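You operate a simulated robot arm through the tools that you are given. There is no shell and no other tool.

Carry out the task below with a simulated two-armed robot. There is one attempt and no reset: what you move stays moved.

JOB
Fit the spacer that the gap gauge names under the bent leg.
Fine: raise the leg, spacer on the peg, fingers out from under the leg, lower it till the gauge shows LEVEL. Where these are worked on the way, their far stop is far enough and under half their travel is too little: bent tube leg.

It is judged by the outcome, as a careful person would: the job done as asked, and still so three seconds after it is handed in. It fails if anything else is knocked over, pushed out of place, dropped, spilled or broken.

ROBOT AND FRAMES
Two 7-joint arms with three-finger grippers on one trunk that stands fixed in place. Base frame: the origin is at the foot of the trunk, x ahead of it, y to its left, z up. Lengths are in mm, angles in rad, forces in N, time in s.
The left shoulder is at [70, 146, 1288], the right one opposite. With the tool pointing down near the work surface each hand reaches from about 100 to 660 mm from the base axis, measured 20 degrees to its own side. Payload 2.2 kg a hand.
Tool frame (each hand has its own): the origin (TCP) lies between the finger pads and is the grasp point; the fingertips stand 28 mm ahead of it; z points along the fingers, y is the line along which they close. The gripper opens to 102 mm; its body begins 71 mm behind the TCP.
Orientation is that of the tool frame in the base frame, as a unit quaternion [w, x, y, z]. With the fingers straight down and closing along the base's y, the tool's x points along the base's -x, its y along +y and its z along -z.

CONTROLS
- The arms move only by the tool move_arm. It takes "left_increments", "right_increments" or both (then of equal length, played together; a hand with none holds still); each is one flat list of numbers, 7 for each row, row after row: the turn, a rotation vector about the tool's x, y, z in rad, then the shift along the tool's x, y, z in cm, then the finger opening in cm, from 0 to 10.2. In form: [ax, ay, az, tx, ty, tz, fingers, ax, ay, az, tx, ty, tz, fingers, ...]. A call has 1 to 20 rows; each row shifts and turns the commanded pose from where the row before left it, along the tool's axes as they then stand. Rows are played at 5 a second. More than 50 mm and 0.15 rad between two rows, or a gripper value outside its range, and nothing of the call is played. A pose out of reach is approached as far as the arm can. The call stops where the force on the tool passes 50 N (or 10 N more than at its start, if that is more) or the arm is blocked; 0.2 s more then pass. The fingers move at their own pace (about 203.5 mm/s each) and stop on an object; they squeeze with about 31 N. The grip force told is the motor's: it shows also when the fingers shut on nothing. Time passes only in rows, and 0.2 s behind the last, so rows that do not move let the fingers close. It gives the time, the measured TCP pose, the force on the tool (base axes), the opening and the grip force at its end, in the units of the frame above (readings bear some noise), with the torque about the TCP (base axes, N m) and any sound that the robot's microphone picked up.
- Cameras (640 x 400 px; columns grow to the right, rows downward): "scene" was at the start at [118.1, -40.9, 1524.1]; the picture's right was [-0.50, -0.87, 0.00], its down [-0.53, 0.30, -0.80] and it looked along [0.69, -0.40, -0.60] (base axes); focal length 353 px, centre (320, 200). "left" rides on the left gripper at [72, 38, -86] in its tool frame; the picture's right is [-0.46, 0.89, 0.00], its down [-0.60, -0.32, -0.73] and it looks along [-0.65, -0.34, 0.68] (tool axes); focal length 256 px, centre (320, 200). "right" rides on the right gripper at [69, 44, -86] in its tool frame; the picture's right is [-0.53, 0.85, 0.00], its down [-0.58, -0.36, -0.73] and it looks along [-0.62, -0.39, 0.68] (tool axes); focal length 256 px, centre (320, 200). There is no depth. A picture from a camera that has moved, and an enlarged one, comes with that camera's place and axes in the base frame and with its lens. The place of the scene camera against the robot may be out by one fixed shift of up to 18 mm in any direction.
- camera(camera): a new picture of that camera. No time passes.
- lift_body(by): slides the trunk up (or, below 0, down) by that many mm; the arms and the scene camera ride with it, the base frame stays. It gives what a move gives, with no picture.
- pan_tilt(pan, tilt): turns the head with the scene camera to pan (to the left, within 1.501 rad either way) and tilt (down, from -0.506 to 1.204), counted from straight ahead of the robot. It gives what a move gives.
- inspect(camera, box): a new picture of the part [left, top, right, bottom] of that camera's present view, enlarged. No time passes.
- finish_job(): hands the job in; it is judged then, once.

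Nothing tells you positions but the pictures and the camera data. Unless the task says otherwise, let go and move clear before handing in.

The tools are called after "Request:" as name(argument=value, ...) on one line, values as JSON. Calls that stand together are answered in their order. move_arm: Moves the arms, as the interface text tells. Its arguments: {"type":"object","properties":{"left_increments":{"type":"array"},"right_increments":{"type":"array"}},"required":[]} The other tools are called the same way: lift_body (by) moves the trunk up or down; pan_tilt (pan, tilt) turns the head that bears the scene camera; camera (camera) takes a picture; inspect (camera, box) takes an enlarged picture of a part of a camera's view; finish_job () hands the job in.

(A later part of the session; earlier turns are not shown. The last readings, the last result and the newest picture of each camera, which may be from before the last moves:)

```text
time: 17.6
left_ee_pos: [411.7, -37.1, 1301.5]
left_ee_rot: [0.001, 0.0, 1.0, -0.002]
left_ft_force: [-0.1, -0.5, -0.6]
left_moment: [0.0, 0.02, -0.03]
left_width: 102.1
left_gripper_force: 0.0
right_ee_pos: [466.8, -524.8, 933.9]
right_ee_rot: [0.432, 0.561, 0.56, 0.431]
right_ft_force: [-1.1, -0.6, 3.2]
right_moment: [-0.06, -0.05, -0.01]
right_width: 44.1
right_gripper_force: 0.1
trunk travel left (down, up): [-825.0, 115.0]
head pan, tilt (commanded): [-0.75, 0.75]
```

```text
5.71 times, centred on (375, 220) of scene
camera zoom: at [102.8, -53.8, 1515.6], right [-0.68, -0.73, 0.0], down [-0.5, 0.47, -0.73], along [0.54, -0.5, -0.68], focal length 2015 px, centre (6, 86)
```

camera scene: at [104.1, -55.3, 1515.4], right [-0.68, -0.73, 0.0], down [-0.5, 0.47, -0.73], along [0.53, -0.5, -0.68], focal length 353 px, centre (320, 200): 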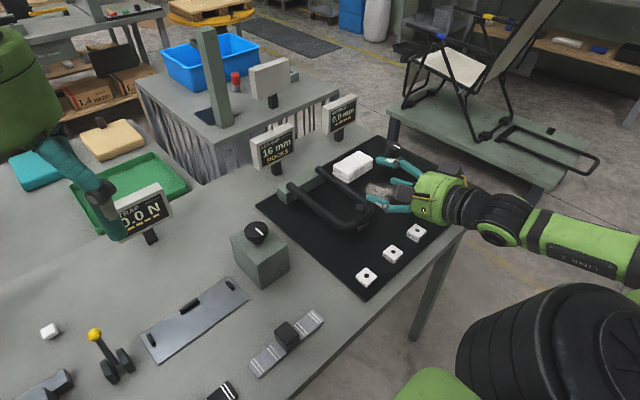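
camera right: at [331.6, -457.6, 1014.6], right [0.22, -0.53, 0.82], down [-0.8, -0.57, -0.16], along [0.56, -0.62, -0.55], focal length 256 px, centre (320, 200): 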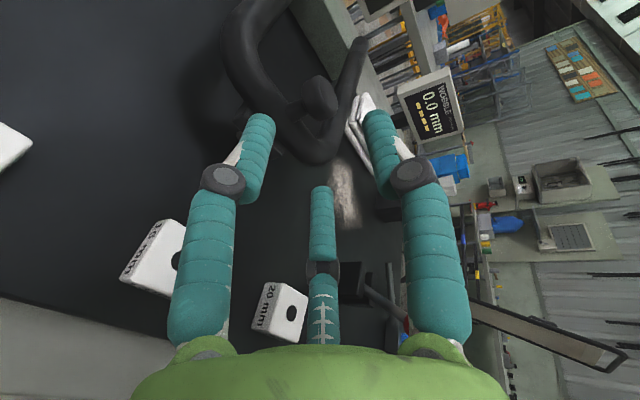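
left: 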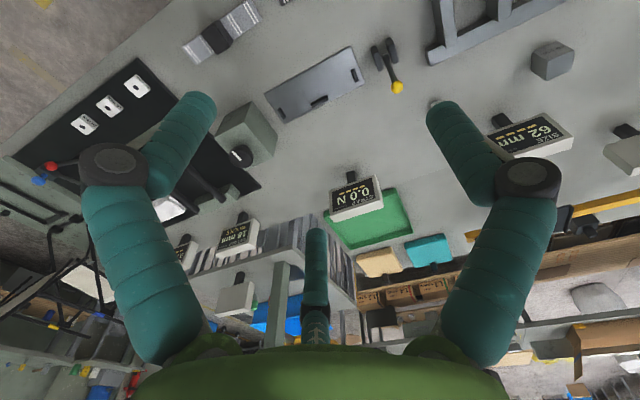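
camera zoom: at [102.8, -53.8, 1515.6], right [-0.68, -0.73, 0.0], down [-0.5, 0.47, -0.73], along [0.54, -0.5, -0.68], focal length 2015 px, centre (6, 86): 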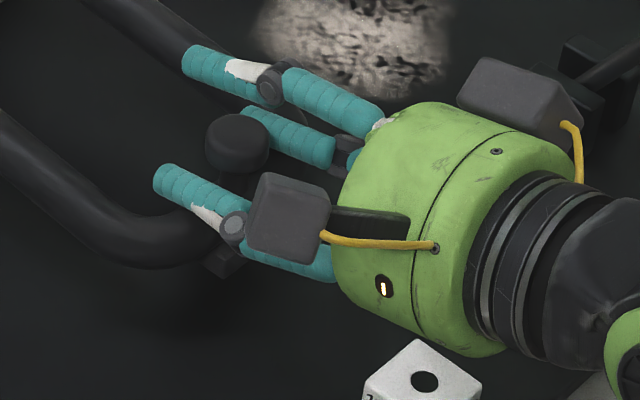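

The cap is now between the three fingers (a light 3 N touch on the tube). I close the fingers on the knob.

Request:
move_arm(right_increments=[0, 0, 0, 0, 0, 0, 3, 0, 0, 0, 0, 0, 0, 2, 0, 0, 0, 0, 0, 0, 1, 0, 0, 0, 0, 0, 0, 0, 0, 0, 0, 0, 0, 0, 0])

Request:
inspect(camera="right", box=[220, 80, 420, 230])

Request:
inspect(camera="scene", box=[325, 185, 425, 255])

```text
time: 18.8
left_ee_pos: [411.3, -36.3, 1300.4]
left_ee_rot: [-0.001, -0.001, 1.0, -0.002]
left_ft_force: [-0.2, 0.7, -0.4]
left_moment: [0.0, -0.01, 0.02]
left_width: 101.8
left_gripper_force: 0.0
right_ee_pos: [468.8, -521.2, 933.3]
right_ee_rot: [0.43, 0.561, 0.561, 0.431]
right_ft_force: [-0.8, 10.4, -3.5]
right_moment: [-0.25, 0.09, -0.35]
right_width: 20.8
right_gripper_force: 44.9
trunk travel left (down, up): [-825.0, 115.0]
head pan, tilt (commanded): [-0.75, 0.75]
```

```text
2.67 times, centred on (320, 155) of right
camera zoom: at [396.2, -452.8, 997.8], right [0.22, -0.53, 0.82], down [-0.8, -0.58, -0.16], along [0.56, -0.62, -0.55], focal length 683 px, centre (320, 320)
```

zoom: 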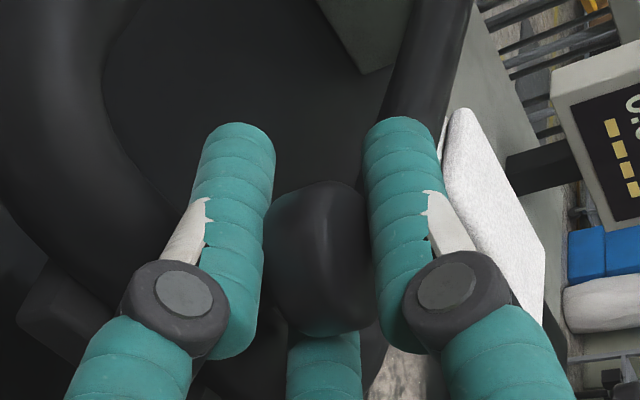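

```text
5.71 times, centred on (375, 220) of scene
camera zoom: at [103.7, -51.8, 1515.6], right [-0.68, -0.73, 0.0], down [-0.5, 0.46, -0.73], along [0.53, -0.5, -0.68], focal length 2015 px, centre (6, 86)
```

zoom: 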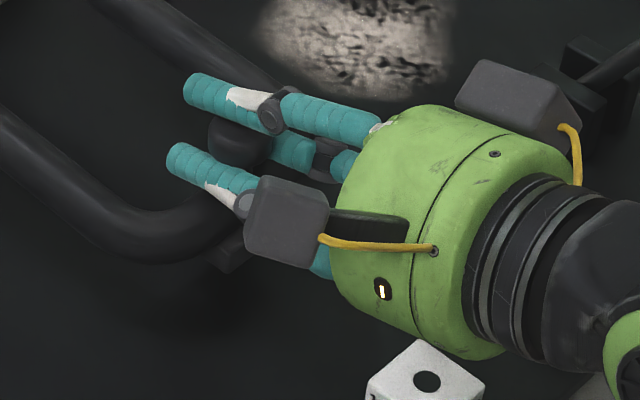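

Grip is firm: opening 20.8 mm, fingers hooked under the cap. I now raise the leg in a short arc about the hinge, turning the hand with it, and check the forces.

Request:
move_arm(right_increments=[0.04, 0, 0, 0.1, 0.91, -0.05, 0, 0.04, 0, 0, 0.1, 0.91, -0.05, 0, 0.04, 0, 0, 0.1, 0.91, -0.05, 0, 0.04, 0, 0, 0, 0.91, -0.05, 0])

Request:
camera(camera="scene")

Request:
inspect(camera="right", box=[220, 80, 420, 230])

Request:
inspect(camera="scene", box=[240, 95, 400, 255])

```text
time: 19.8
left_ee_pos: [410.2, -34.1, 1301.7]
left_ee_rot: [0.0, 0.0, 1.0, -0.003]
left_ft_force: [0.5, -0.1, -0.9]
left_moment: [-0.01, -0.02, 0.02]
left_width: 102.1
left_gripper_force: 0.2
right_ee_pos: [476.3, -521.2, 968.5]
right_ee_rot: [0.387, 0.592, 0.593, 0.384]
right_ft_force: [-6.1, 6.4, 0.3]
right_moment: [-0.52, -0.03, -0.71]
right_width: 19.6
right_gripper_force: 44.7
trunk travel left (down, up): [-825.0, 115.0]
head pan, tilt (commanded): [-0.75, 0.75]
```

```text
taken
camera scene: at [101.4, -51.9, 1515.8], right [-0.68, -0.73, 0.0], down [-0.5, 0.46, -0.73], along [0.54, -0.5, -0.68], focal length 353 px, centre (320, 200)
```

scene: 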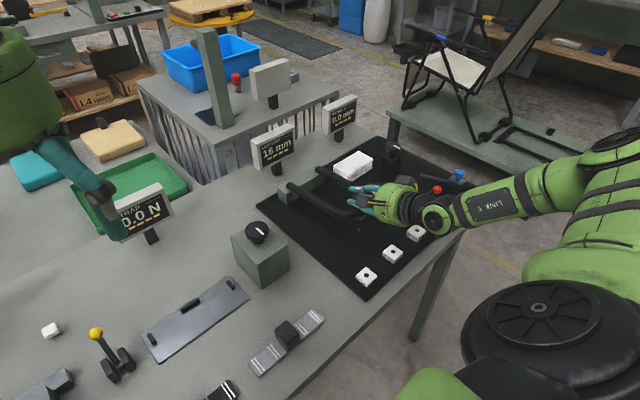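

```text
2.67 times, centred on (320, 155) of right
camera zoom: at [414.9, -451.8, 1044.6], right [0.34, -0.53, 0.77], down [-0.82, -0.57, -0.03], along [0.46, -0.62, -0.63], focal length 683 px, centre (320, 320)
```

zoom: 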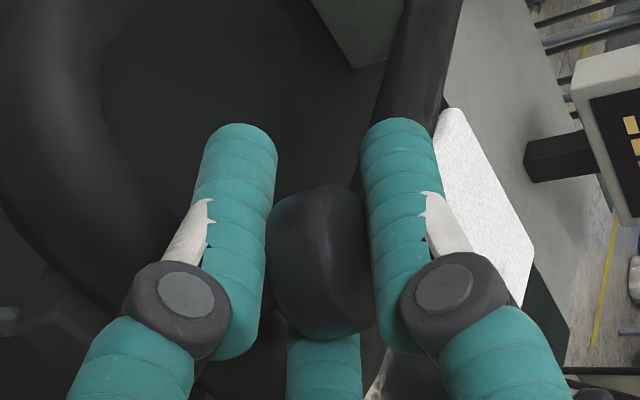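

```text
2.50 times, centred on (320, 175) of scene
camera zoom: at [101.4, -51.9, 1515.8], right [-0.68, -0.73, 0.0], down [-0.5, 0.46, -0.73], along [0.54, -0.5, -0.68], focal length 882 px, centre (320, 262)
```

zoom: 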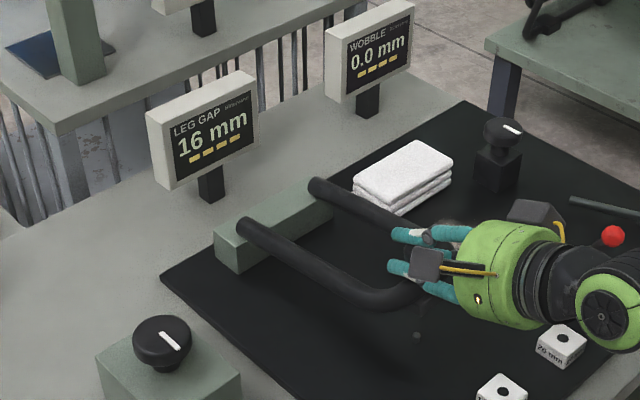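

The leg is rising smoothly with the hand (gauge dashes now, about 9°), and a small peg shows on the mat beneath. I carry on raising it along the arc.

Request:
move_arm(right_increments=[0.06, 0, 0, 0, 1.37, -0.15, 0, 0.06, 0, 0, 0, 1.37, -0.12, 0, 0.06, 0, 0, 0, 1.37, -0.1, 0, 0.06, 0, 0, 0, 1.37, -0.1, 0])

Request:
inspect(camera="scene", box=[240, 95, 440, 255])

Request:
inspect(camera="right", box=[220, 80, 420, 230])

```text
time: 20.8
left_ee_pos: [415.4, -25.4, 1299.7]
left_ee_rot: [-0.001, -0.001, 1.0, -0.006]
left_ft_force: [0.3, 1.1, -0.5]
left_moment: [-0.08, 0.0, 0.0]
left_width: 102.1
left_gripper_force: 0.0
right_ee_pos: [493.0, -521.0, 1014.5]
right_ee_rot: [0.325, 0.632, 0.628, 0.317]
right_ft_force: [14.5, 26.8, -6.7]
right_moment: [-0.7, -0.23, -0.73]
right_width: 19.5
right_gripper_force: 44.6
right hand out of reach, approached as far as the arm can: row 3, 4
trunk travel left (down, up): [-825.0, 115.0]
head pan, tilt (commanded): [-0.75, 0.75]
```

```text
2.50 times, centred on (340, 175) of scene
camera zoom: at [107.9, -41.9, 1515.5], right [-0.68, -0.73, 0.01], down [-0.5, 0.46, -0.73], along [0.53, -0.5, -0.68], focal length 882 px, centre (270, 262)
```

zoom: 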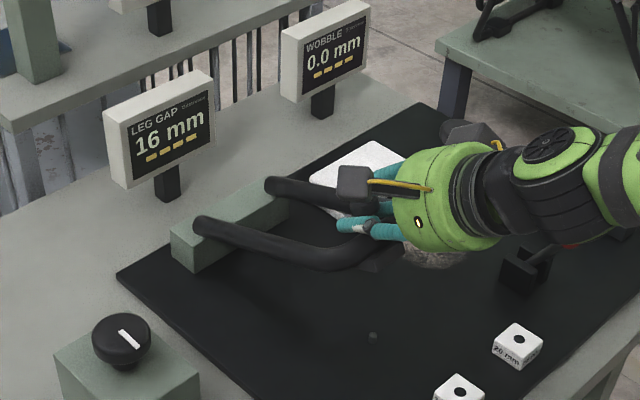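

```text
2.67 times, centred on (320, 155) of right
camera zoom: at [449.6, -450.5, 1099.5], right [0.49, -0.53, 0.69], down [-0.81, -0.57, 0.14], along [0.32, -0.63, -0.71], focal length 683 px, centre (320, 320)
```

zoom: 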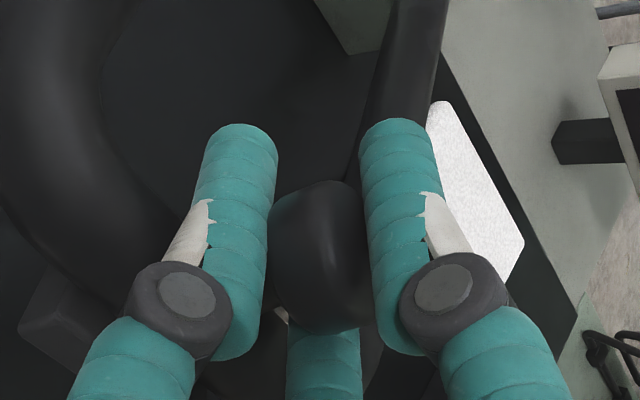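

The arm ran into a joint or reach limit partway, with a side load of about 27 N. I hold still for a moment to see whether it settles before choosing how to go on.

Request:
move_arm(right_increments=[0, 0, 0, 0, 0, 0, 0])

Request:
camera(camera="scene")

```text
time: 21.1
left_ee_pos: [414.9, -31.5, 1300.4]
left_ee_rot: [-0.002, 0.0, 1.0, -0.004]
left_ft_force: [0.5, -0.3, 0.5]
left_moment: [-0.01, -0.03, 0.04]
left_width: 101.8
left_gripper_force: 0.1
right_ee_pos: [492.2, -520.8, 1011.4]
right_ee_rot: [0.321, 0.633, 0.628, 0.32]
right_ft_force: [12.3, 27.9, -2.6]
right_moment: [0.46, -0.91, 1.0]
right_width: 19.5
right_gripper_force: 45.3
trunk travel left (down, up): [-825.0, 115.0]
head pan, tilt (commanded): [-0.75, 0.75]
```

```text
taken
camera scene: at [107.4, -46.0, 1515.5], right [-0.68, -0.73, 0.01], down [-0.5, 0.46, -0.73], along [0.53, -0.5, -0.68], focal length 353 px, centre (320, 200)
```

scene: 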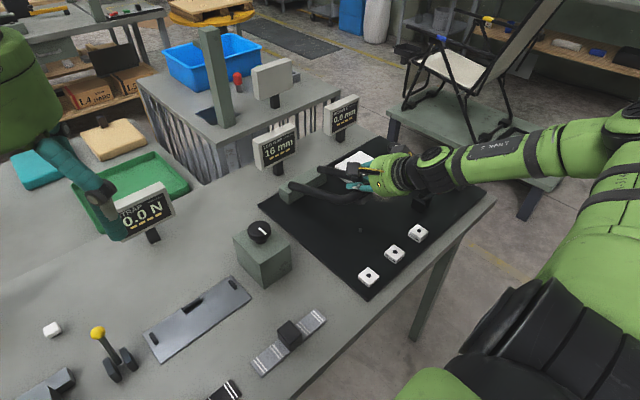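

The side load stays, so I back down one step along the arc to where the arm was comfortable, shifting slightly toward +y to relieve it.

Request:
move_arm(right_increments=[-0.03, 0, 0, 0.2, -0.65, 0.05, 0, -0.03, 0, 0, 0.2, -0.65, 0.05, 0, 0, 0, 0, 0, 0, 0, 0])

Request:
inspect(camera="scene", box=[240, 95, 440, 255])

```text
time: 21.9
left_ee_pos: [416.8, -31.9, 1298.6]
left_ee_rot: [-0.002, -0.001, 1.0, -0.002]
left_ft_force: [0.2, 0.5, -0.2]
left_moment: [-0.02, -0.03, 0.01]
left_width: 102.0
left_gripper_force: 0.0
right_ee_pos: [486.7, -520.6, 1002.3]
right_ee_rot: [0.321, 0.627, 0.63, 0.327]
right_ft_force: [18.1, 25.8, -4.0]
right_moment: [0.2, -0.93, 0.69]
right_width: 20.1
right_gripper_force: 44.9
right hand out of reach, approached as far as the arm can: row 2
trunk travel left (down, up): [-825.0, 115.0]
head pan, tilt (commanded): [-0.75, 0.75]
```

```text
2.50 times, centred on (340, 175) of scene
camera zoom: at [108.9, -47.3, 1515.3], right [-0.68, -0.73, 0.01], down [-0.5, 0.46, -0.73], along [0.53, -0.5, -0.68], focal length 882 px, centre (270, 262)
```

zoom: 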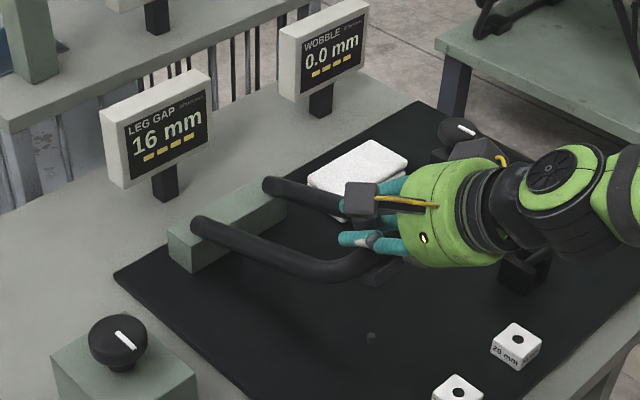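

The gauge is in its raised state at about 18°, and the arm is at an awkward limit. I loosen the grip slightly, keeping the cap caged, to see whether the leg holds itself and the side load drops.

Request:
move_arm(right_increments=[0, 0, 0, 0, 0, 0, 2.4, 0, 0, 0, 0, 0, 0, 2.7, 0, 0, 0, 0, 0, 0, 2.9])

Request:
inspect(camera="scene", box=[240, 95, 440, 255])

Request:
inspect(camera="right", box=[220, 80, 420, 230])

```text
time: 22.8
left_ee_pos: [413.5, -36.1, 1301.2]
left_ee_rot: [0.0, 0.0, 1.0, -0.001]
left_ft_force: [0.7, 0.5, -0.2]
left_moment: [0.02, -0.01, 0.0]
left_width: 101.8
left_gripper_force: 0.0
right_ee_pos: [482.0, -529.7, 1002.0]
right_ee_rot: [0.325, 0.63, 0.628, 0.323]
right_ft_force: [1.7, 12.3, -4.0]
right_moment: [0.13, 0.13, -0.04]
right_width: 37.2
right_gripper_force: 5.8
trunk travel left (down, up): [-825.0, 115.0]
head pan, tilt (commanded): [-0.75, 0.75]
```

```text
2.50 times, centred on (340, 175) of scene
camera zoom: at [104.5, -51.6, 1515.5], right [-0.68, -0.73, 0.0], down [-0.5, 0.46, -0.73], along [0.53, -0.5, -0.68], focal length 882 px, centre (270, 262)
```

zoom: 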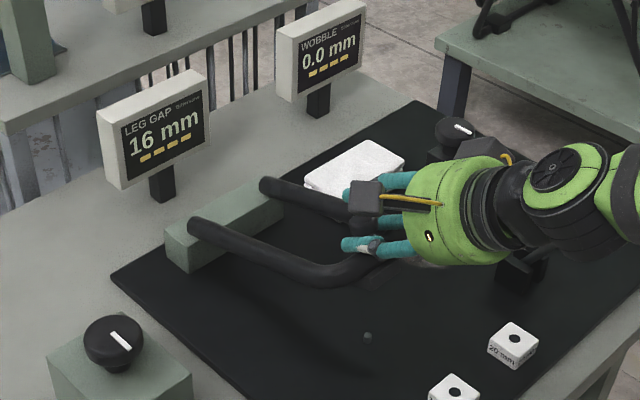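

```text
2.67 times, centred on (320, 155) of right
camera zoom: at [437.5, -460.7, 1087.7], right [0.49, -0.54, 0.69], down [-0.81, -0.57, 0.13], along [0.33, -0.62, -0.71], focal length 683 px, centre (320, 320)
```

zoom: 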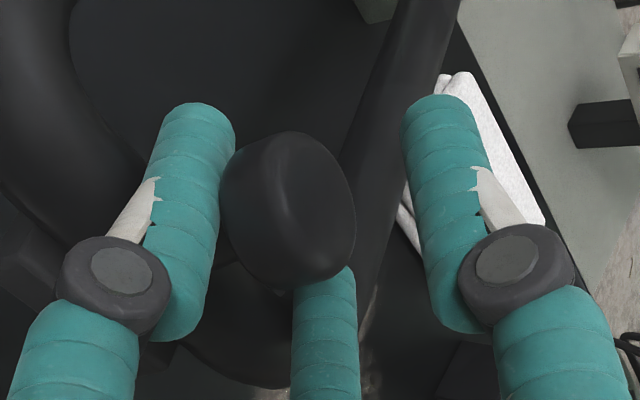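

The hand sprang about 9 mm aside, as expected, and the leg still looks up. I widen a little and lower the hand 8 mm to see whether the leg stays by itself or follows.

Request:
move_arm(right_increments=[0, 0, 0, 0.3, 0, 0, 4.2, 0, 0, 0, 0.2, -0.33, 0.23, 4.4, 0, 0, 0, 0, -0.33, 0.23, 4.4, 0, 0, 0, 0, 0, 0, 4.4])

Request:
inspect(camera="scene", box=[240, 95, 440, 255])

Request:
inspect(camera="right", box=[220, 80, 420, 230])

```text
time: 23.8
left_ee_pos: [411.2, -38.1, 1301.0]
left_ee_rot: [0.0, 0.0, 1.0, 0.001]
left_ft_force: [0.1, -0.2, 0.1]
left_moment: [-0.01, 0.0, 0.01]
left_width: 102.0
left_gripper_force: 0.1
right_ee_pos: [481.9, -527.4, 993.9]
right_ee_rot: [0.331, 0.626, 0.624, 0.33]
right_ft_force: [-0.2, 1.5, 0.5]
right_moment: [0.0, -0.02, 0.02]
right_width: 43.7
right_gripper_force: 0.0
trunk travel left (down, up): [-825.0, 115.0]
head pan, tilt (commanded): [-0.75, 0.75]
```

```text
2.50 times, centred on (340, 175) of scene
camera zoom: at [103.1, -54.6, 1515.5], right [-0.68, -0.73, 0.0], down [-0.5, 0.47, -0.73], along [0.53, -0.5, -0.68], focal length 882 px, centre (270, 262)
```

zoom: 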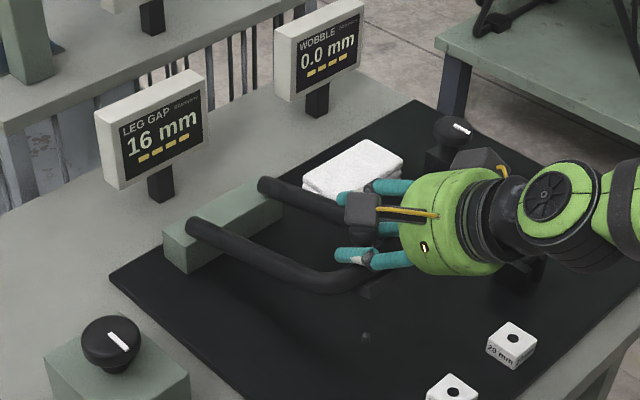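

```text
2.67 times, centred on (320, 155) of right
camera zoom: at [435.6, -458.6, 1079.3], right [0.48, -0.54, 0.7], down [-0.81, -0.57, 0.11], along [0.34, -0.62, -0.71], focal length 683 px, centre (320, 320)
```

zoom: 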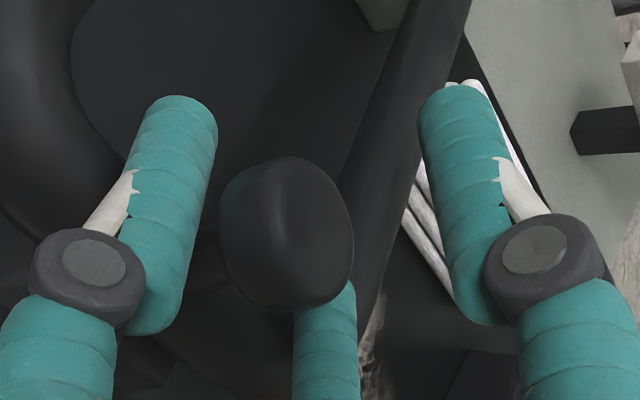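

The hand now carries almost no load. I lower another 12 mm to confirm whether the leg stays where it is.

Request:
move_arm(right_increments=[0, 0, 0, 0, -0.48, 0.35, 4.8, 0, 0, 0, 0, -0.48, 0.35, 4.8, 0, 0, 0, 0, 0, 0, 4.8])

Request:
inspect(camera="scene", box=[240, 95, 440, 255])

Request:
inspect(camera="right", box=[220, 80, 420, 230])

```text
time: 24.6
left_ee_pos: [411.2, -38.5, 1300.2]
left_ee_rot: [0.001, 0.0, 1.0, -0.001]
left_ft_force: [0.2, 0.8, 0.0]
left_moment: [-0.03, -0.04, 0.01]
left_width: 101.9
left_gripper_force: 0.0
right_ee_pos: [481.8, -527.2, 981.7]
right_ee_rot: [0.331, 0.626, 0.625, 0.329]
right_ft_force: [-0.7, -0.6, 0.5]
right_moment: [-0.01, 0.0, -0.02]
right_width: 48.1
right_gripper_force: 0.0
trunk travel left (down, up): [-825.0, 115.0]
head pan, tilt (commanded): [-0.75, 0.75]
```

```text
2.50 times, centred on (340, 175) of scene
camera zoom: at [103.3, -54.2, 1515.5], right [-0.68, -0.73, 0.0], down [-0.5, 0.47, -0.73], along [0.53, -0.5, -0.68], focal length 882 px, centre (270, 262)
```

zoom: 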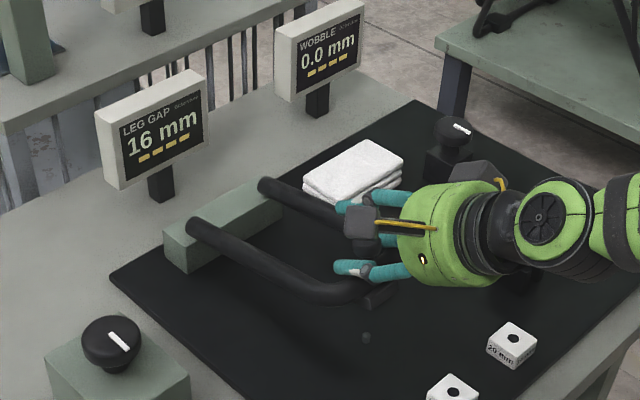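

```text
2.67 times, centred on (320, 155) of right
camera zoom: at [435.4, -458.0, 1067.3], right [0.48, -0.54, 0.7], down [-0.81, -0.57, 0.11], along [0.34, -0.62, -0.71], focal length 683 px, centre (320, 320)
```

zoom: 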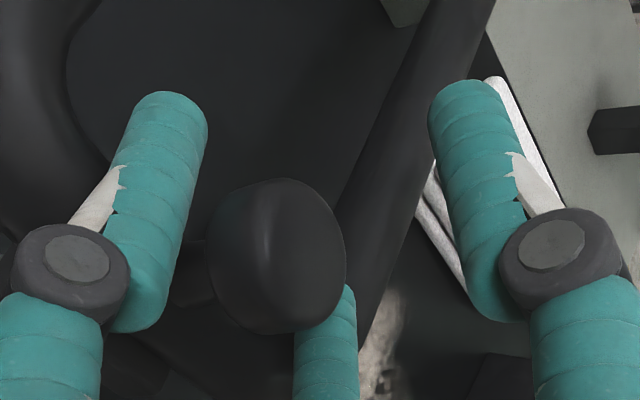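

The leg follows the hand down, so it does not hold itself at this low angle. I will lower it gently back to rest with the cage, tilting back to 75°, and then explore which hand poses reach higher before lifting again.

Request:
move_arm(right_increments=[-0.064, 0, 0, 0.03, -0.76, 0.29, 4.6, -0.064, 0, 0, 0.03, -0.78, 0.23, 4.6, -0.064, 0, 0, 0.03, -0.79, 0.18, 4.6, -0.064, 0, 0, 0.03, -0.8, 0.13, 4.6])

Request:
inspect(camera="scene", box=[240, 95, 440, 255])

Request:
inspect(camera="right", box=[220, 80, 420, 230])

```text
time: 25.6
left_ee_pos: [411.0, -37.6, 1299.9]
left_ee_rot: [0.0, -0.001, 1.0, 0.001]
left_ft_force: [-0.1, -0.2, 0.3]
left_moment: [0.02, -0.03, -0.01]
left_width: 101.8
left_gripper_force: 0.1
right_ee_pos: [475.3, -527.4, 952.5]
right_ee_rot: [0.408, 0.578, 0.577, 0.408]
right_ft_force: [-1.1, -0.3, -0.9]
right_moment: [0.02, -0.02, 0.0]
right_width: 46.1
right_gripper_force: 0.0
right hand out of reach, approached as far as the arm can: row 1
trunk travel left (down, up): [-825.0, 115.0]
head pan, tilt (commanded): [-0.75, 0.75]
```

```text
2.50 times, centred on (340, 175) of scene
camera zoom: at [103.5, -54.6, 1515.5], right [-0.68, -0.73, 0.0], down [-0.5, 0.47, -0.73], along [0.53, -0.5, -0.68], focal length 882 px, centre (270, 262)
```

zoom: 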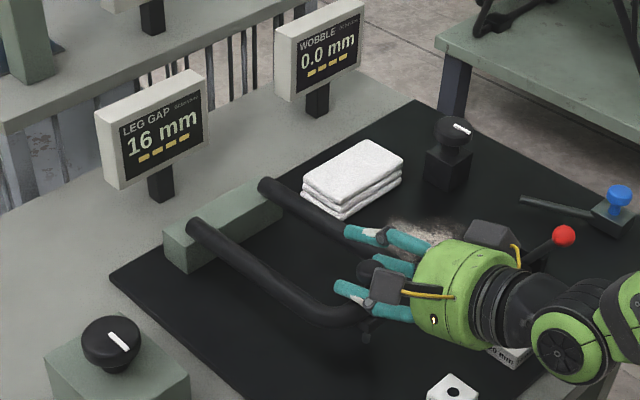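

```text
2.67 times, centred on (320, 155) of right
camera zoom: at [408.4, -459.0, 1022.8], right [0.28, -0.54, 0.8], down [-0.81, -0.58, -0.1], along [0.51, -0.62, -0.6], focal length 683 px, centre (320, 320)
```

zoom: 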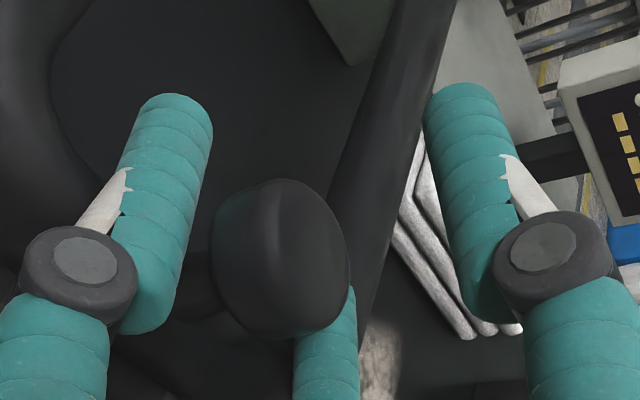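

The leg rests lightly in the loose cage, so I can explore with almost no force. I try lifting again along the arc, this time holding the hand at a constant 70° tilt.

Request:
move_arm(right_increments=[0, 0, 0, 0, 1.63, 0.08, 4.4, 0, 0, 0, 0, 1.63, 0.08, 4.4, 0, 0, 0, 0, 1.63, 0.08, 4.4, 0, 0, 0, 0, 1.63, 0.08, 4.4])

Request:
inspect(camera="scene", box=[240, 95, 440, 255])

Request:
inspect(camera="right", box=[220, 80, 420, 230])

```text
time: 26.6
left_ee_pos: [411.7, -37.8, 1300.9]
left_ee_rot: [0.0, -0.001, 1.0, -0.001]
left_ft_force: [0.5, 0.2, 0.3]
left_moment: [0.0, 0.0, 0.01]
left_width: 102.0
left_gripper_force: 0.0
right_ee_pos: [499.6, -527.2, 1012.0]
right_ee_rot: [0.408, 0.578, 0.578, 0.407]
right_ft_force: [-0.3, 0.5, 0.0]
right_moment: [0.02, 0.01, -0.03]
right_width: 44.0
right_gripper_force: 0.2
trunk travel left (down, up): [-825.0, 115.0]
head pan, tilt (commanded): [-0.75, 0.75]
```

```text
2.50 times, centred on (340, 175) of scene
camera zoom: at [103.2, -53.7, 1515.5], right [-0.68, -0.73, 0.0], down [-0.5, 0.46, -0.73], along [0.53, -0.5, -0.68], focal length 882 px, centre (270, 262)
```

zoom: 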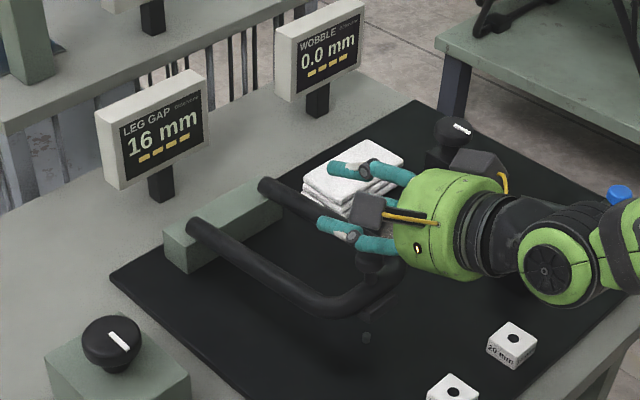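

```text
2.67 times, centred on (320, 155) of right
camera zoom: at [433.7, -457.9, 1083.4], right [0.28, -0.53, 0.8], down [-0.81, -0.58, -0.1], along [0.51, -0.62, -0.6], focal length 683 px, centre (320, 320)
```

zoom: 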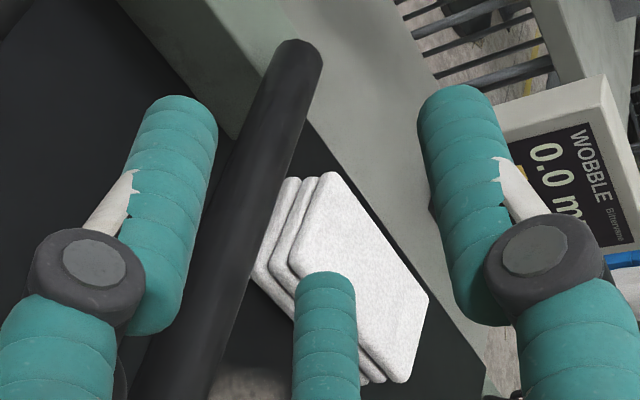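

The fingers slipped off the knob as I rose, yet the leg seems to have stayed partly raised by itself, as the gauge still shows dashes. I look closely.

Request:
inspect(camera="scene", box=[300, 170, 400, 240])

Request:
camera(camera="right")

Request:
move_arm(right_increments=[0, 0, 0, 0, 0, 0, 4.4, 0, 0, 0, 0, 0, 0, 4.4, 0, 0, 0, 0, 0, 0, 4.4])

Request:
inspect(camera="scene", box=[300, 170, 400, 240])

```text
5.71 times, centred on (350, 205) of scene
camera zoom: at [103.2, -53.7, 1515.5], right [-0.68, -0.73, 0.0], down [-0.5, 0.46, -0.73], along [0.53, -0.5, -0.68], focal length 2015 px, centre (149, 171)
```

zoom: 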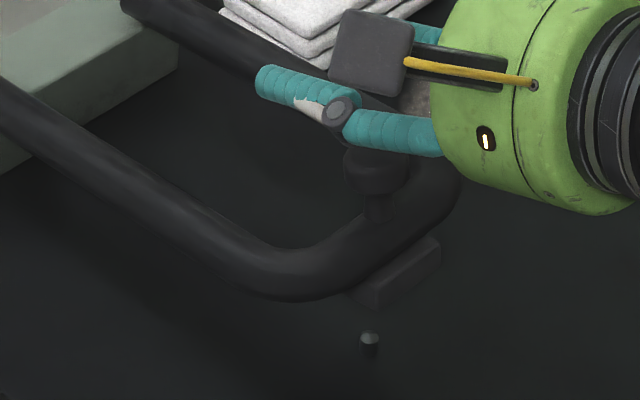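

```text
taken
camera right: at [433.7, -457.9, 1083.4], right [0.28, -0.53, 0.8], down [-0.81, -0.58, -0.1], along [0.51, -0.62, -0.6], focal length 256 px, centre (320, 200)
```

right: 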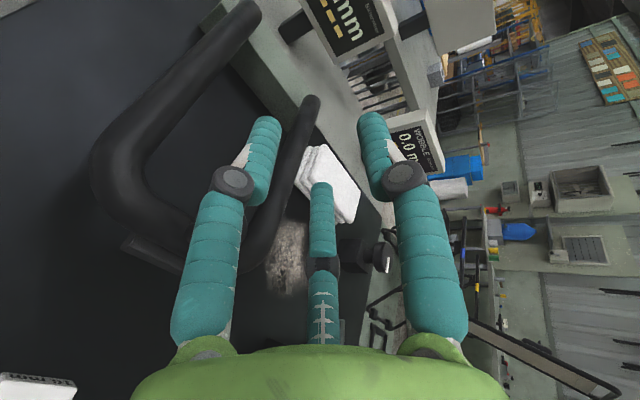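

```text
time: 27.4
left_ee_pos: [411.7, -37.3, 1300.8]
left_ee_rot: [0.0, 0.0, 1.0, 0.0]
left_ft_force: [-0.1, -0.3, 0.3]
left_moment: [0.0, -0.01, 0.04]
left_width: 101.9
left_gripper_force: 0.0
right_ee_pos: [500.5, -527.2, 1011.4]
right_ee_rot: [0.407, 0.579, 0.577, 0.407]
right_ft_force: [0.2, 0.9, -0.5]
right_moment: [0.01, 0.0, 0.0]
right_width: 44.1
right_gripper_force: 0.0
trunk travel left (down, up): [-825.0, 115.0]
head pan, tilt (commanded): [-0.75, 0.75]
```

```text
5.71 times, centred on (350, 205) of scene
camera zoom: at [103.4, -54.4, 1515.5], right [-0.68, -0.73, 0.0], down [-0.5, 0.47, -0.73], along [0.53, -0.5, -0.68], focal length 2015 px, centre (149, 171)
```

zoom: 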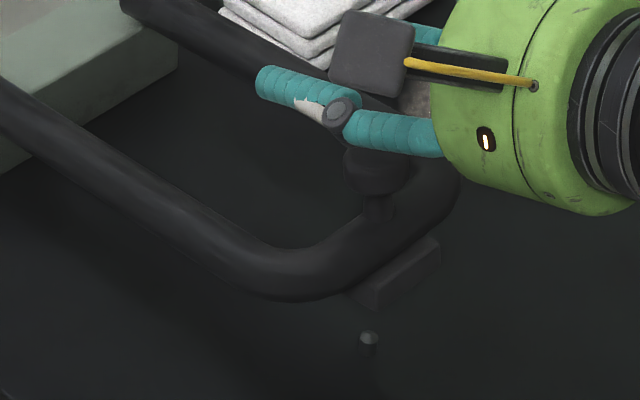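

The leg holds itself wherever it is left (friction hinge), so I can raise it in stages. While the hand is free above it, I test in the air whether the arm can follow the higher part of the arc at this tilt.

Request:
move_arm(right_increments=[0, 0, 0, 0, 1.8, 0.69, 4.4, 0, 0, 0, 0, 1.8, 0.69, 4.4, 0, 0, 0, 0, 1.8, 0.69, 4.4, 0, 0, 0, 0, 1.8, 0.69, 4.4])

Request:
camera(camera="scene")

```text
time: 28.4
left_ee_pos: [411.7, -37.9, 1300.3]
left_ee_rot: [0.0, 0.0, 1.0, -0.001]
left_ft_force: [0.2, -0.1, 0.2]
left_moment: [0.01, -0.03, -0.02]
left_width: 101.9
left_gripper_force: 0.1
right_ee_pos: [550.7, -526.3, 1072.4]
right_ee_rot: [0.408, 0.579, 0.578, 0.406]
right_ft_force: [0.2, -0.1, 0.2]
right_moment: [-0.03, -0.03, 0.0]
right_width: 43.7
right_gripper_force: 0.1
trunk travel left (down, up): [-825.0, 115.0]
head pan, tilt (commanded): [-0.75, 0.75]
```

```text
taken
camera scene: at [103.7, -54.1, 1515.5], right [-0.68, -0.73, 0.0], down [-0.5, 0.47, -0.73], along [0.53, -0.5, -0.68], focal length 353 px, centre (320, 200)
```

scene: 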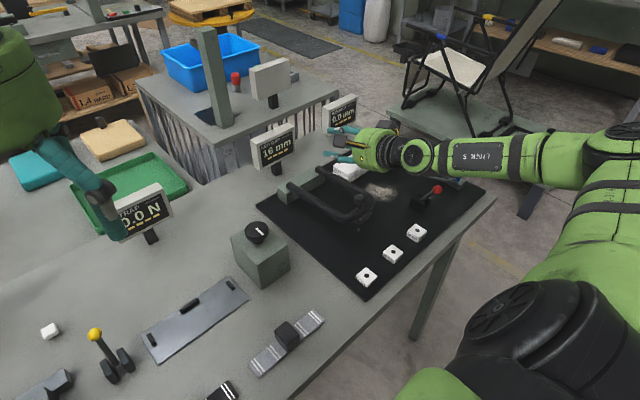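

That pose is within reach. I test a bit higher, the equivalent of about 60° of leg angle.

Request:
move_arm(right_increments=[0, 0, 0, 0, 1.4, 1.26, 4.4, 0, 0, 0, 0, 1.4, 1.26, 4.4, 0, 0, 0, 0, 1.4, 1.26, 4.4, 0, 0, 0, 0, 1.4, 1.26, 4.4])

Request:
inspect(camera="scene", box=[240, 95, 440, 255])

```text
time: 29.4
left_ee_pos: [413.5, -37.5, 1300.0]
left_ee_rot: [0.0, 0.0, 1.0, -0.002]
left_ft_force: [-1.3, 0.5, -0.1]
left_moment: [0.01, -0.01, -0.02]
left_width: 101.9
left_gripper_force: 0.1
right_ee_pos: [616.1, -526.5, 1107.7]
right_ee_rot: [0.407, 0.579, 0.578, 0.406]
right_ft_force: [0.2, 0.2, -0.4]
right_moment: [0.03, -0.02, 0.0]
right_width: 43.7
right_gripper_force: 0.1
trunk travel left (down, up): [-825.0, 115.0]
head pan, tilt (commanded): [-0.75, 0.75]
```

```text
2.50 times, centred on (340, 175) of scene
camera zoom: at [104.3, -53.9, 1515.4], right [-0.68, -0.73, 0.0], down [-0.5, 0.47, -0.73], along [0.53, -0.5, -0.68], focal length 882 px, centre (270, 262)
```

zoom: 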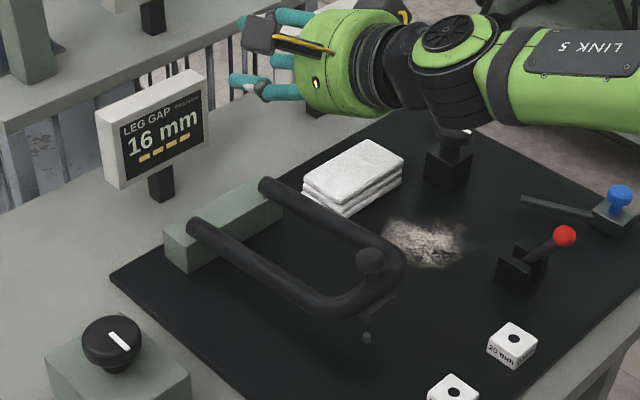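

The whole arc is reachable at this tilt. I bring the hand back over the leg to a standoff in front of it and look at the knob from there.

Request:
move_arm(right_increments=[0, 0, 0, 0, -2.59, -3.24, 5, 0, 0, 0, 0, -2.59, -3.24, 5, 0, 0, 0, 0, -2.59, -3.24, 5, 0, 0, 0, 0, -2.59, -3.24, 5, 0, 0, 0, 0, -2.59, -3.24, 5, 0, 0, 0, 0, -1.8, 0.6, 5, 0, 0, 0, 0, -1.8, 0.6, 5])

Request:
camera(camera="right")

Request:
inspect(camera="right", box=[220, 60, 420, 210])

Request:
inspect(camera="scene", box=[300, 170, 420, 250])

```text
time: 30.9
left_ee_pos: [412.1, -37.8, 1301.2]
left_ee_rot: [0.001, -0.001, 1.0, 0.0]
left_ft_force: [-0.4, 0.1, -0.9]
left_moment: [0.01, 0.02, -0.02]
left_width: 102.1
left_gripper_force: 0.2
right_ee_pos: [420.0, -527.9, 1003.6]
right_ee_rot: [0.408, 0.578, 0.577, 0.408]
right_ft_force: [-0.8, 0.0, -0.3]
right_moment: [0.0, 0.0, 0.02]
right_width: 50.1
right_gripper_force: 0.0
trunk travel left (down, up): [-825.0, 115.0]
head pan, tilt (commanded): [-0.75, 0.75]
```

```text
taken
camera right: at [352.8, -459.6, 1073.7], right [0.28, -0.54, 0.8], down [-0.81, -0.57, -0.1], along [0.51, -0.62, -0.6], focal length 256 px, centre (320, 200)
```

right: 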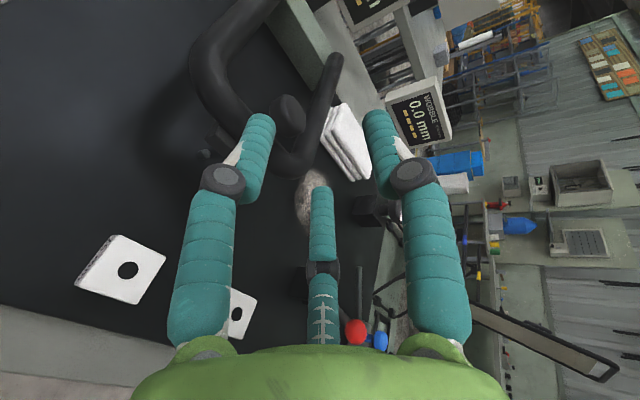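

```text
2.67 times, centred on (320, 135) of right
camera zoom: at [352.8, -459.6, 1073.7], right [0.28, -0.54, 0.8], down [-0.81, -0.57, -0.1], along [0.51, -0.62, -0.6], focal length 683 px, centre (320, 373)
```

zoom: 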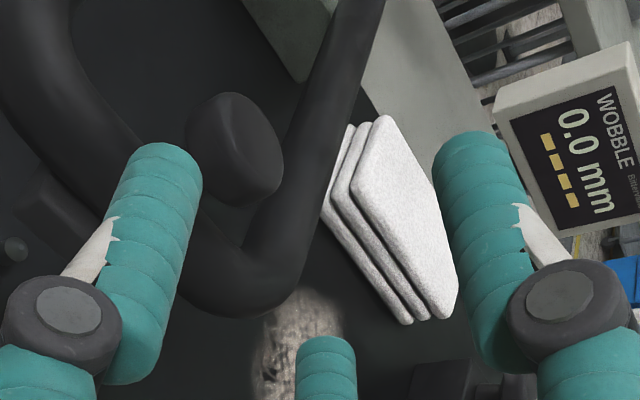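

```text
5.00 times, centred on (360, 210) of scene
camera zoom: at [103.9, -55.1, 1515.5], right [-0.68, -0.73, 0.0], down [-0.5, 0.47, -0.73], along [0.53, -0.5, -0.68], focal length 1763 px, centre (120, 150)
```

zoom: 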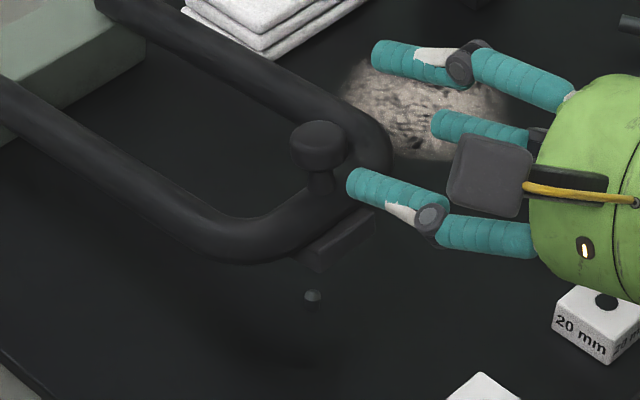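

The knob cap is now at about (483, -525, 955), with the leg standing at about 6°. I come down to its height and slide the fingers around it again.

Request:
move_arm(right_increments=[0, 0, 0, 0.16, -1.28, 0.42, 4.6, 0, 0, 0, 0.17, -1.28, 0.42, 4.6, 0, 0, 0, 0, 0, 1.5, 4.6, 0, 0, 0, 0, 0, 1.5, 4.6, 0, 0, 0, 0, 0, 1.5, 4.6, 0, 0, 0, 0, 0, 1.4, 4.6])

Request:
inspect(camera="right", box=[220, 80, 420, 230])

Request:
inspect(camera="scene", box=[300, 170, 420, 250])

```text
time: 32.4
left_ee_pos: [412.0, -37.5, 1300.2]
left_ee_rot: [0.0, 0.0, 1.0, 0.0]
left_ft_force: [0.2, -0.1, -0.5]
left_moment: [0.0, -0.01, 0.0]
left_width: 101.9
left_gripper_force: 0.1
right_ee_pos: [474.3, -524.3, 956.6]
right_ee_rot: [0.407, 0.578, 0.578, 0.407]
right_ft_force: [0.9, -0.5, -0.4]
right_moment: [-0.03, -0.01, 0.01]
right_width: 46.3
right_gripper_force: 0.1
trunk travel left (down, up): [-825.0, 115.0]
head pan, tilt (commanded): [-0.75, 0.75]
```

```text
2.67 times, centred on (320, 155) of right
camera zoom: at [408.0, -455.2, 1027.0], right [0.28, -0.54, 0.8], down [-0.81, -0.57, -0.1], along [0.51, -0.62, -0.6], focal length 683 px, centre (320, 320)
```

zoom: 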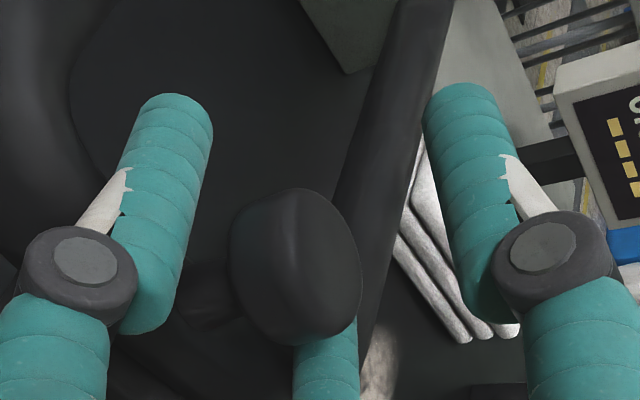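

```text
5.00 times, centred on (360, 210) of scene
camera zoom: at [103.9, -54.4, 1515.5], right [-0.68, -0.73, 0.0], down [-0.5, 0.47, -0.73], along [0.53, -0.5, -0.68], focal length 1763 px, centre (120, 150)
```

zoom: 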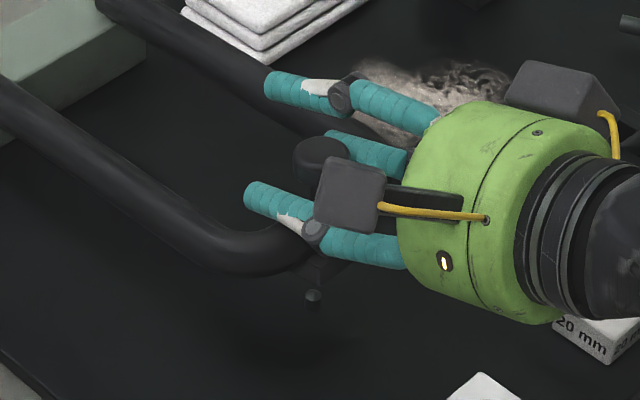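

The cap is well placed with no contact force. I close loosely to 26 mm, so the fingers hook under the cap but let it pivot, and lift toward 25°.

Request:
move_arm(right_increments=[0, 0, 0, 0, 0, 0, 3.4, 0, 0, 0, 0, 0, 0, 2.4, 0, 0, 0, 0, 0, 0, 2.4, 0, 0, 0, 0, 0.9, 0, 2.4, 0, 0, 0, 0, 0.92, 0, 2.4, 0, 0, 0, 0, 0.91, 0.07, 2.4, 0, 0, 0, 0, 0.91, 0.08, 2.4])

Request:
inspect(camera="right", box=[220, 80, 420, 230])

Request:
inspect(camera="scene", box=[300, 150, 420, 250])

```text
time: 34.0
left_ee_pos: [412.5, -38.2, 1300.3]
left_ee_rot: [-0.001, 0.0, 1.0, -0.001]
left_ft_force: [0.0, 0.6, 2.2]
left_moment: [0.01, -0.01, 0.0]
left_width: 101.9
left_gripper_force: 0.0
right_ee_pos: [488.5, -523.5, 990.2]
right_ee_rot: [0.408, 0.578, 0.578, 0.407]
right_ft_force: [-2.3, 2.1, -1.9]
right_moment: [-0.03, 0.03, -0.02]
right_width: 26.3
right_gripper_force: 1.7
trunk travel left (down, up): [-825.0, 115.0]
head pan, tilt (commanded): [-0.75, 0.75]
```

```text
2.67 times, centred on (320, 155) of right
camera zoom: at [421.1, -454.5, 1060.7], right [0.28, -0.53, 0.8], down [-0.81, -0.57, -0.1], along [0.51, -0.62, -0.6], focal length 683 px, centre (320, 320)
```

zoom: 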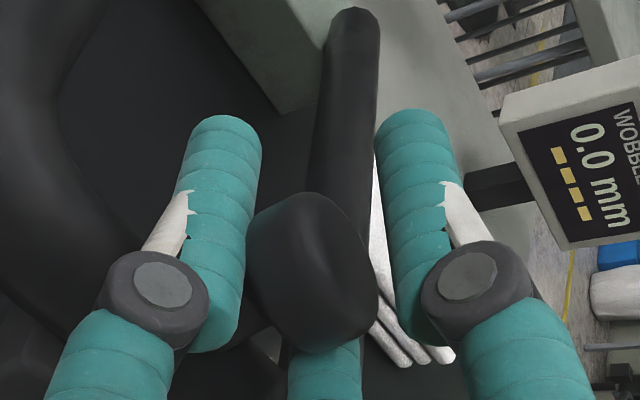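

```text
4.00 times, centred on (360, 200) of scene
camera zoom: at [103.2, -53.9, 1515.5], right [-0.68, -0.73, 0.0], down [-0.5, 0.47, -0.73], along [0.53, -0.5, -0.68], focal length 1410 px, centre (160, 200)
```

zoom: 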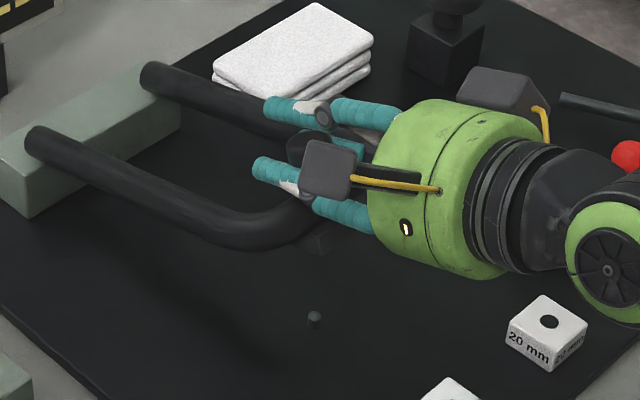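

The leg rises with light force, now about 15°. I continue along the arc toward 40°.

Request:
move_arm(right_increments=[0, 0, 0, 0, 0.91, 0.13, 2.4, 0, 0, 0, 0, 0.91, 0.16, 2.4, 0, 0, 0, 0, 0.9, 0.2, 2.4, 0, 0, 0, 0, 0.9, 0.23, 2.4, 0, 0, 0, 0, 0.91, 0.3, 2.4, 0, 0, 0, 0, 0.91, 0.32, 2.4])

Request:
inspect(camera="right", box=[220, 80, 420, 230])

Request:
inspect(camera="scene", box=[300, 150, 420, 250])

```text
time: 35.4
left_ee_pos: [411.3, -36.3, 1301.1]
left_ee_rot: [-0.001, 0.0, 1.0, 0.0]
left_ft_force: [0.9, -0.8, 0.4]
left_moment: [0.03, 0.02, -0.01]
left_width: 102.1
left_gripper_force: 0.0
right_ee_pos: [517.9, -523.5, 1037.7]
right_ee_rot: [0.408, 0.578, 0.578, 0.407]
right_ft_force: [-1.0, 2.5, -1.1]
right_moment: [-0.06, 0.0, 0.0]
right_width: 26.5
right_gripper_force: 2.3
trunk travel left (down, up): [-825.0, 115.0]
head pan, tilt (commanded): [-0.75, 0.75]
```

```text
2.67 times, centred on (320, 155) of right
camera zoom: at [451.9, -454.8, 1108.1], right [0.28, -0.53, 0.8], down [-0.81, -0.58, -0.1], along [0.51, -0.62, -0.6], focal length 683 px, centre (320, 320)
```

zoom: 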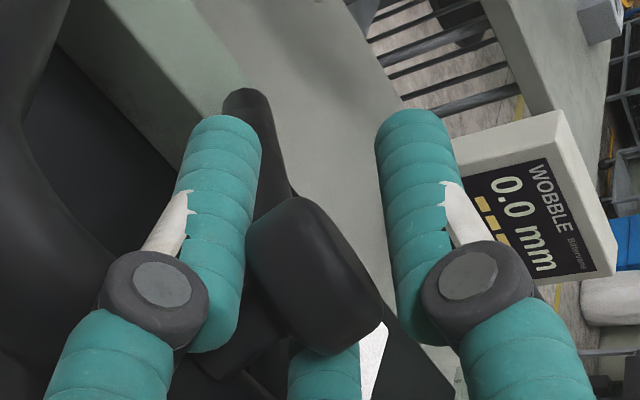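

```text
4.00 times, centred on (360, 200) of scene
camera zoom: at [103.5, -53.6, 1515.5], right [-0.68, -0.73, 0.0], down [-0.5, 0.46, -0.73], along [0.53, -0.5, -0.68], focal length 1410 px, centre (160, 200)
```

zoom: 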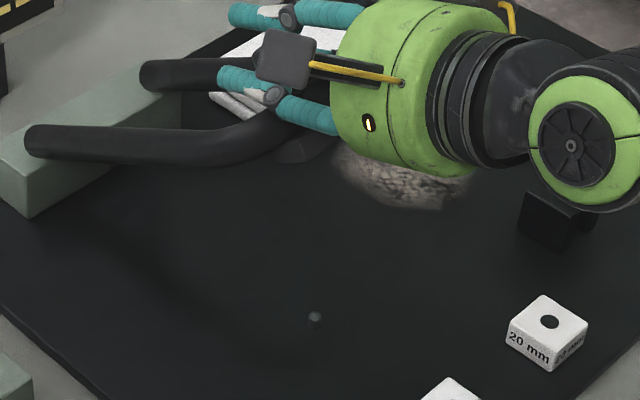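

About 30° now. I continue up along the arc toward 50° and beyond, watching for the far stop.

Request:
move_arm(right_increments=[0, 0, 0, 0, 0.88, 0.39, 2.4, 0, 0, 0, 0, 0.88, 0.39, 2.4, 0, 0, 0, 0, 0.85, 0.46, 2.4, 0, 0, 0, 0, 0.85, 0.47, 2.4, 0, 0, 0, 0, 0.8, 0.53, 2.4, 0, 0, 0, 0, 0.8, 0.54, 2.4])

Request:
inspect(camera="right", box=[220, 80, 420, 230])

Request:
inspect(camera="scene", box=[280, 110, 440, 250])

```text
time: 36.8
left_ee_pos: [408.5, -34.1, 1301.9]
left_ee_rot: [0.0, -0.001, 1.0, -0.001]
left_ft_force: [-0.3, 0.5, -0.1]
left_moment: [-0.04, 0.02, 0.0]
left_width: 101.9
left_gripper_force: 0.0
right_ee_pos: [561.8, -521.0, 1082.2]
right_ee_rot: [0.413, 0.576, 0.574, 0.409]
right_ft_force: [-10.4, 5.9, 7.8]
right_moment: [0.01, 0.59, 0.33]
right_width: 31.3
right_gripper_force: 5.0
trunk travel left (down, up): [-825.0, 115.0]
head pan, tilt (commanded): [-0.75, 0.75]
```

```text
2.67 times, centred on (320, 155) of right
camera zoom: at [494.3, -453.0, 1151.4], right [0.27, -0.53, 0.8], down [-0.81, -0.57, -0.11], along [0.52, -0.62, -0.59], focal length 683 px, centre (320, 320)
```

zoom: 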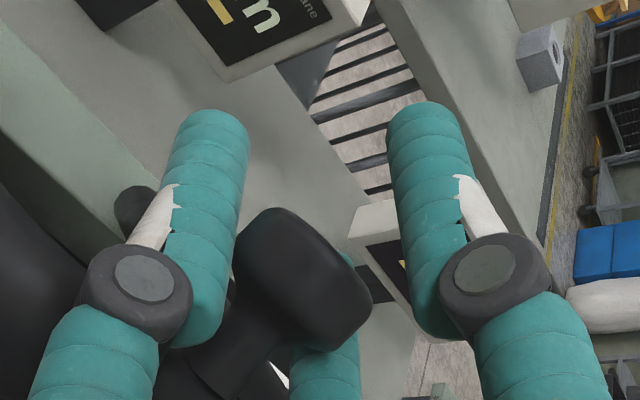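

```text
2.86 times, centred on (360, 180) of scene
camera zoom: at [100.0, -50.4, 1516.1], right [-0.68, -0.73, 0.0], down [-0.5, 0.46, -0.73], along [0.54, -0.5, -0.68], focal length 1007 px, centre (206, 257)
```

zoom: 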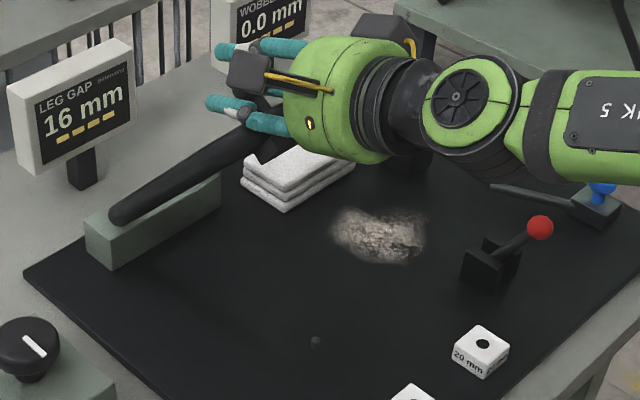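

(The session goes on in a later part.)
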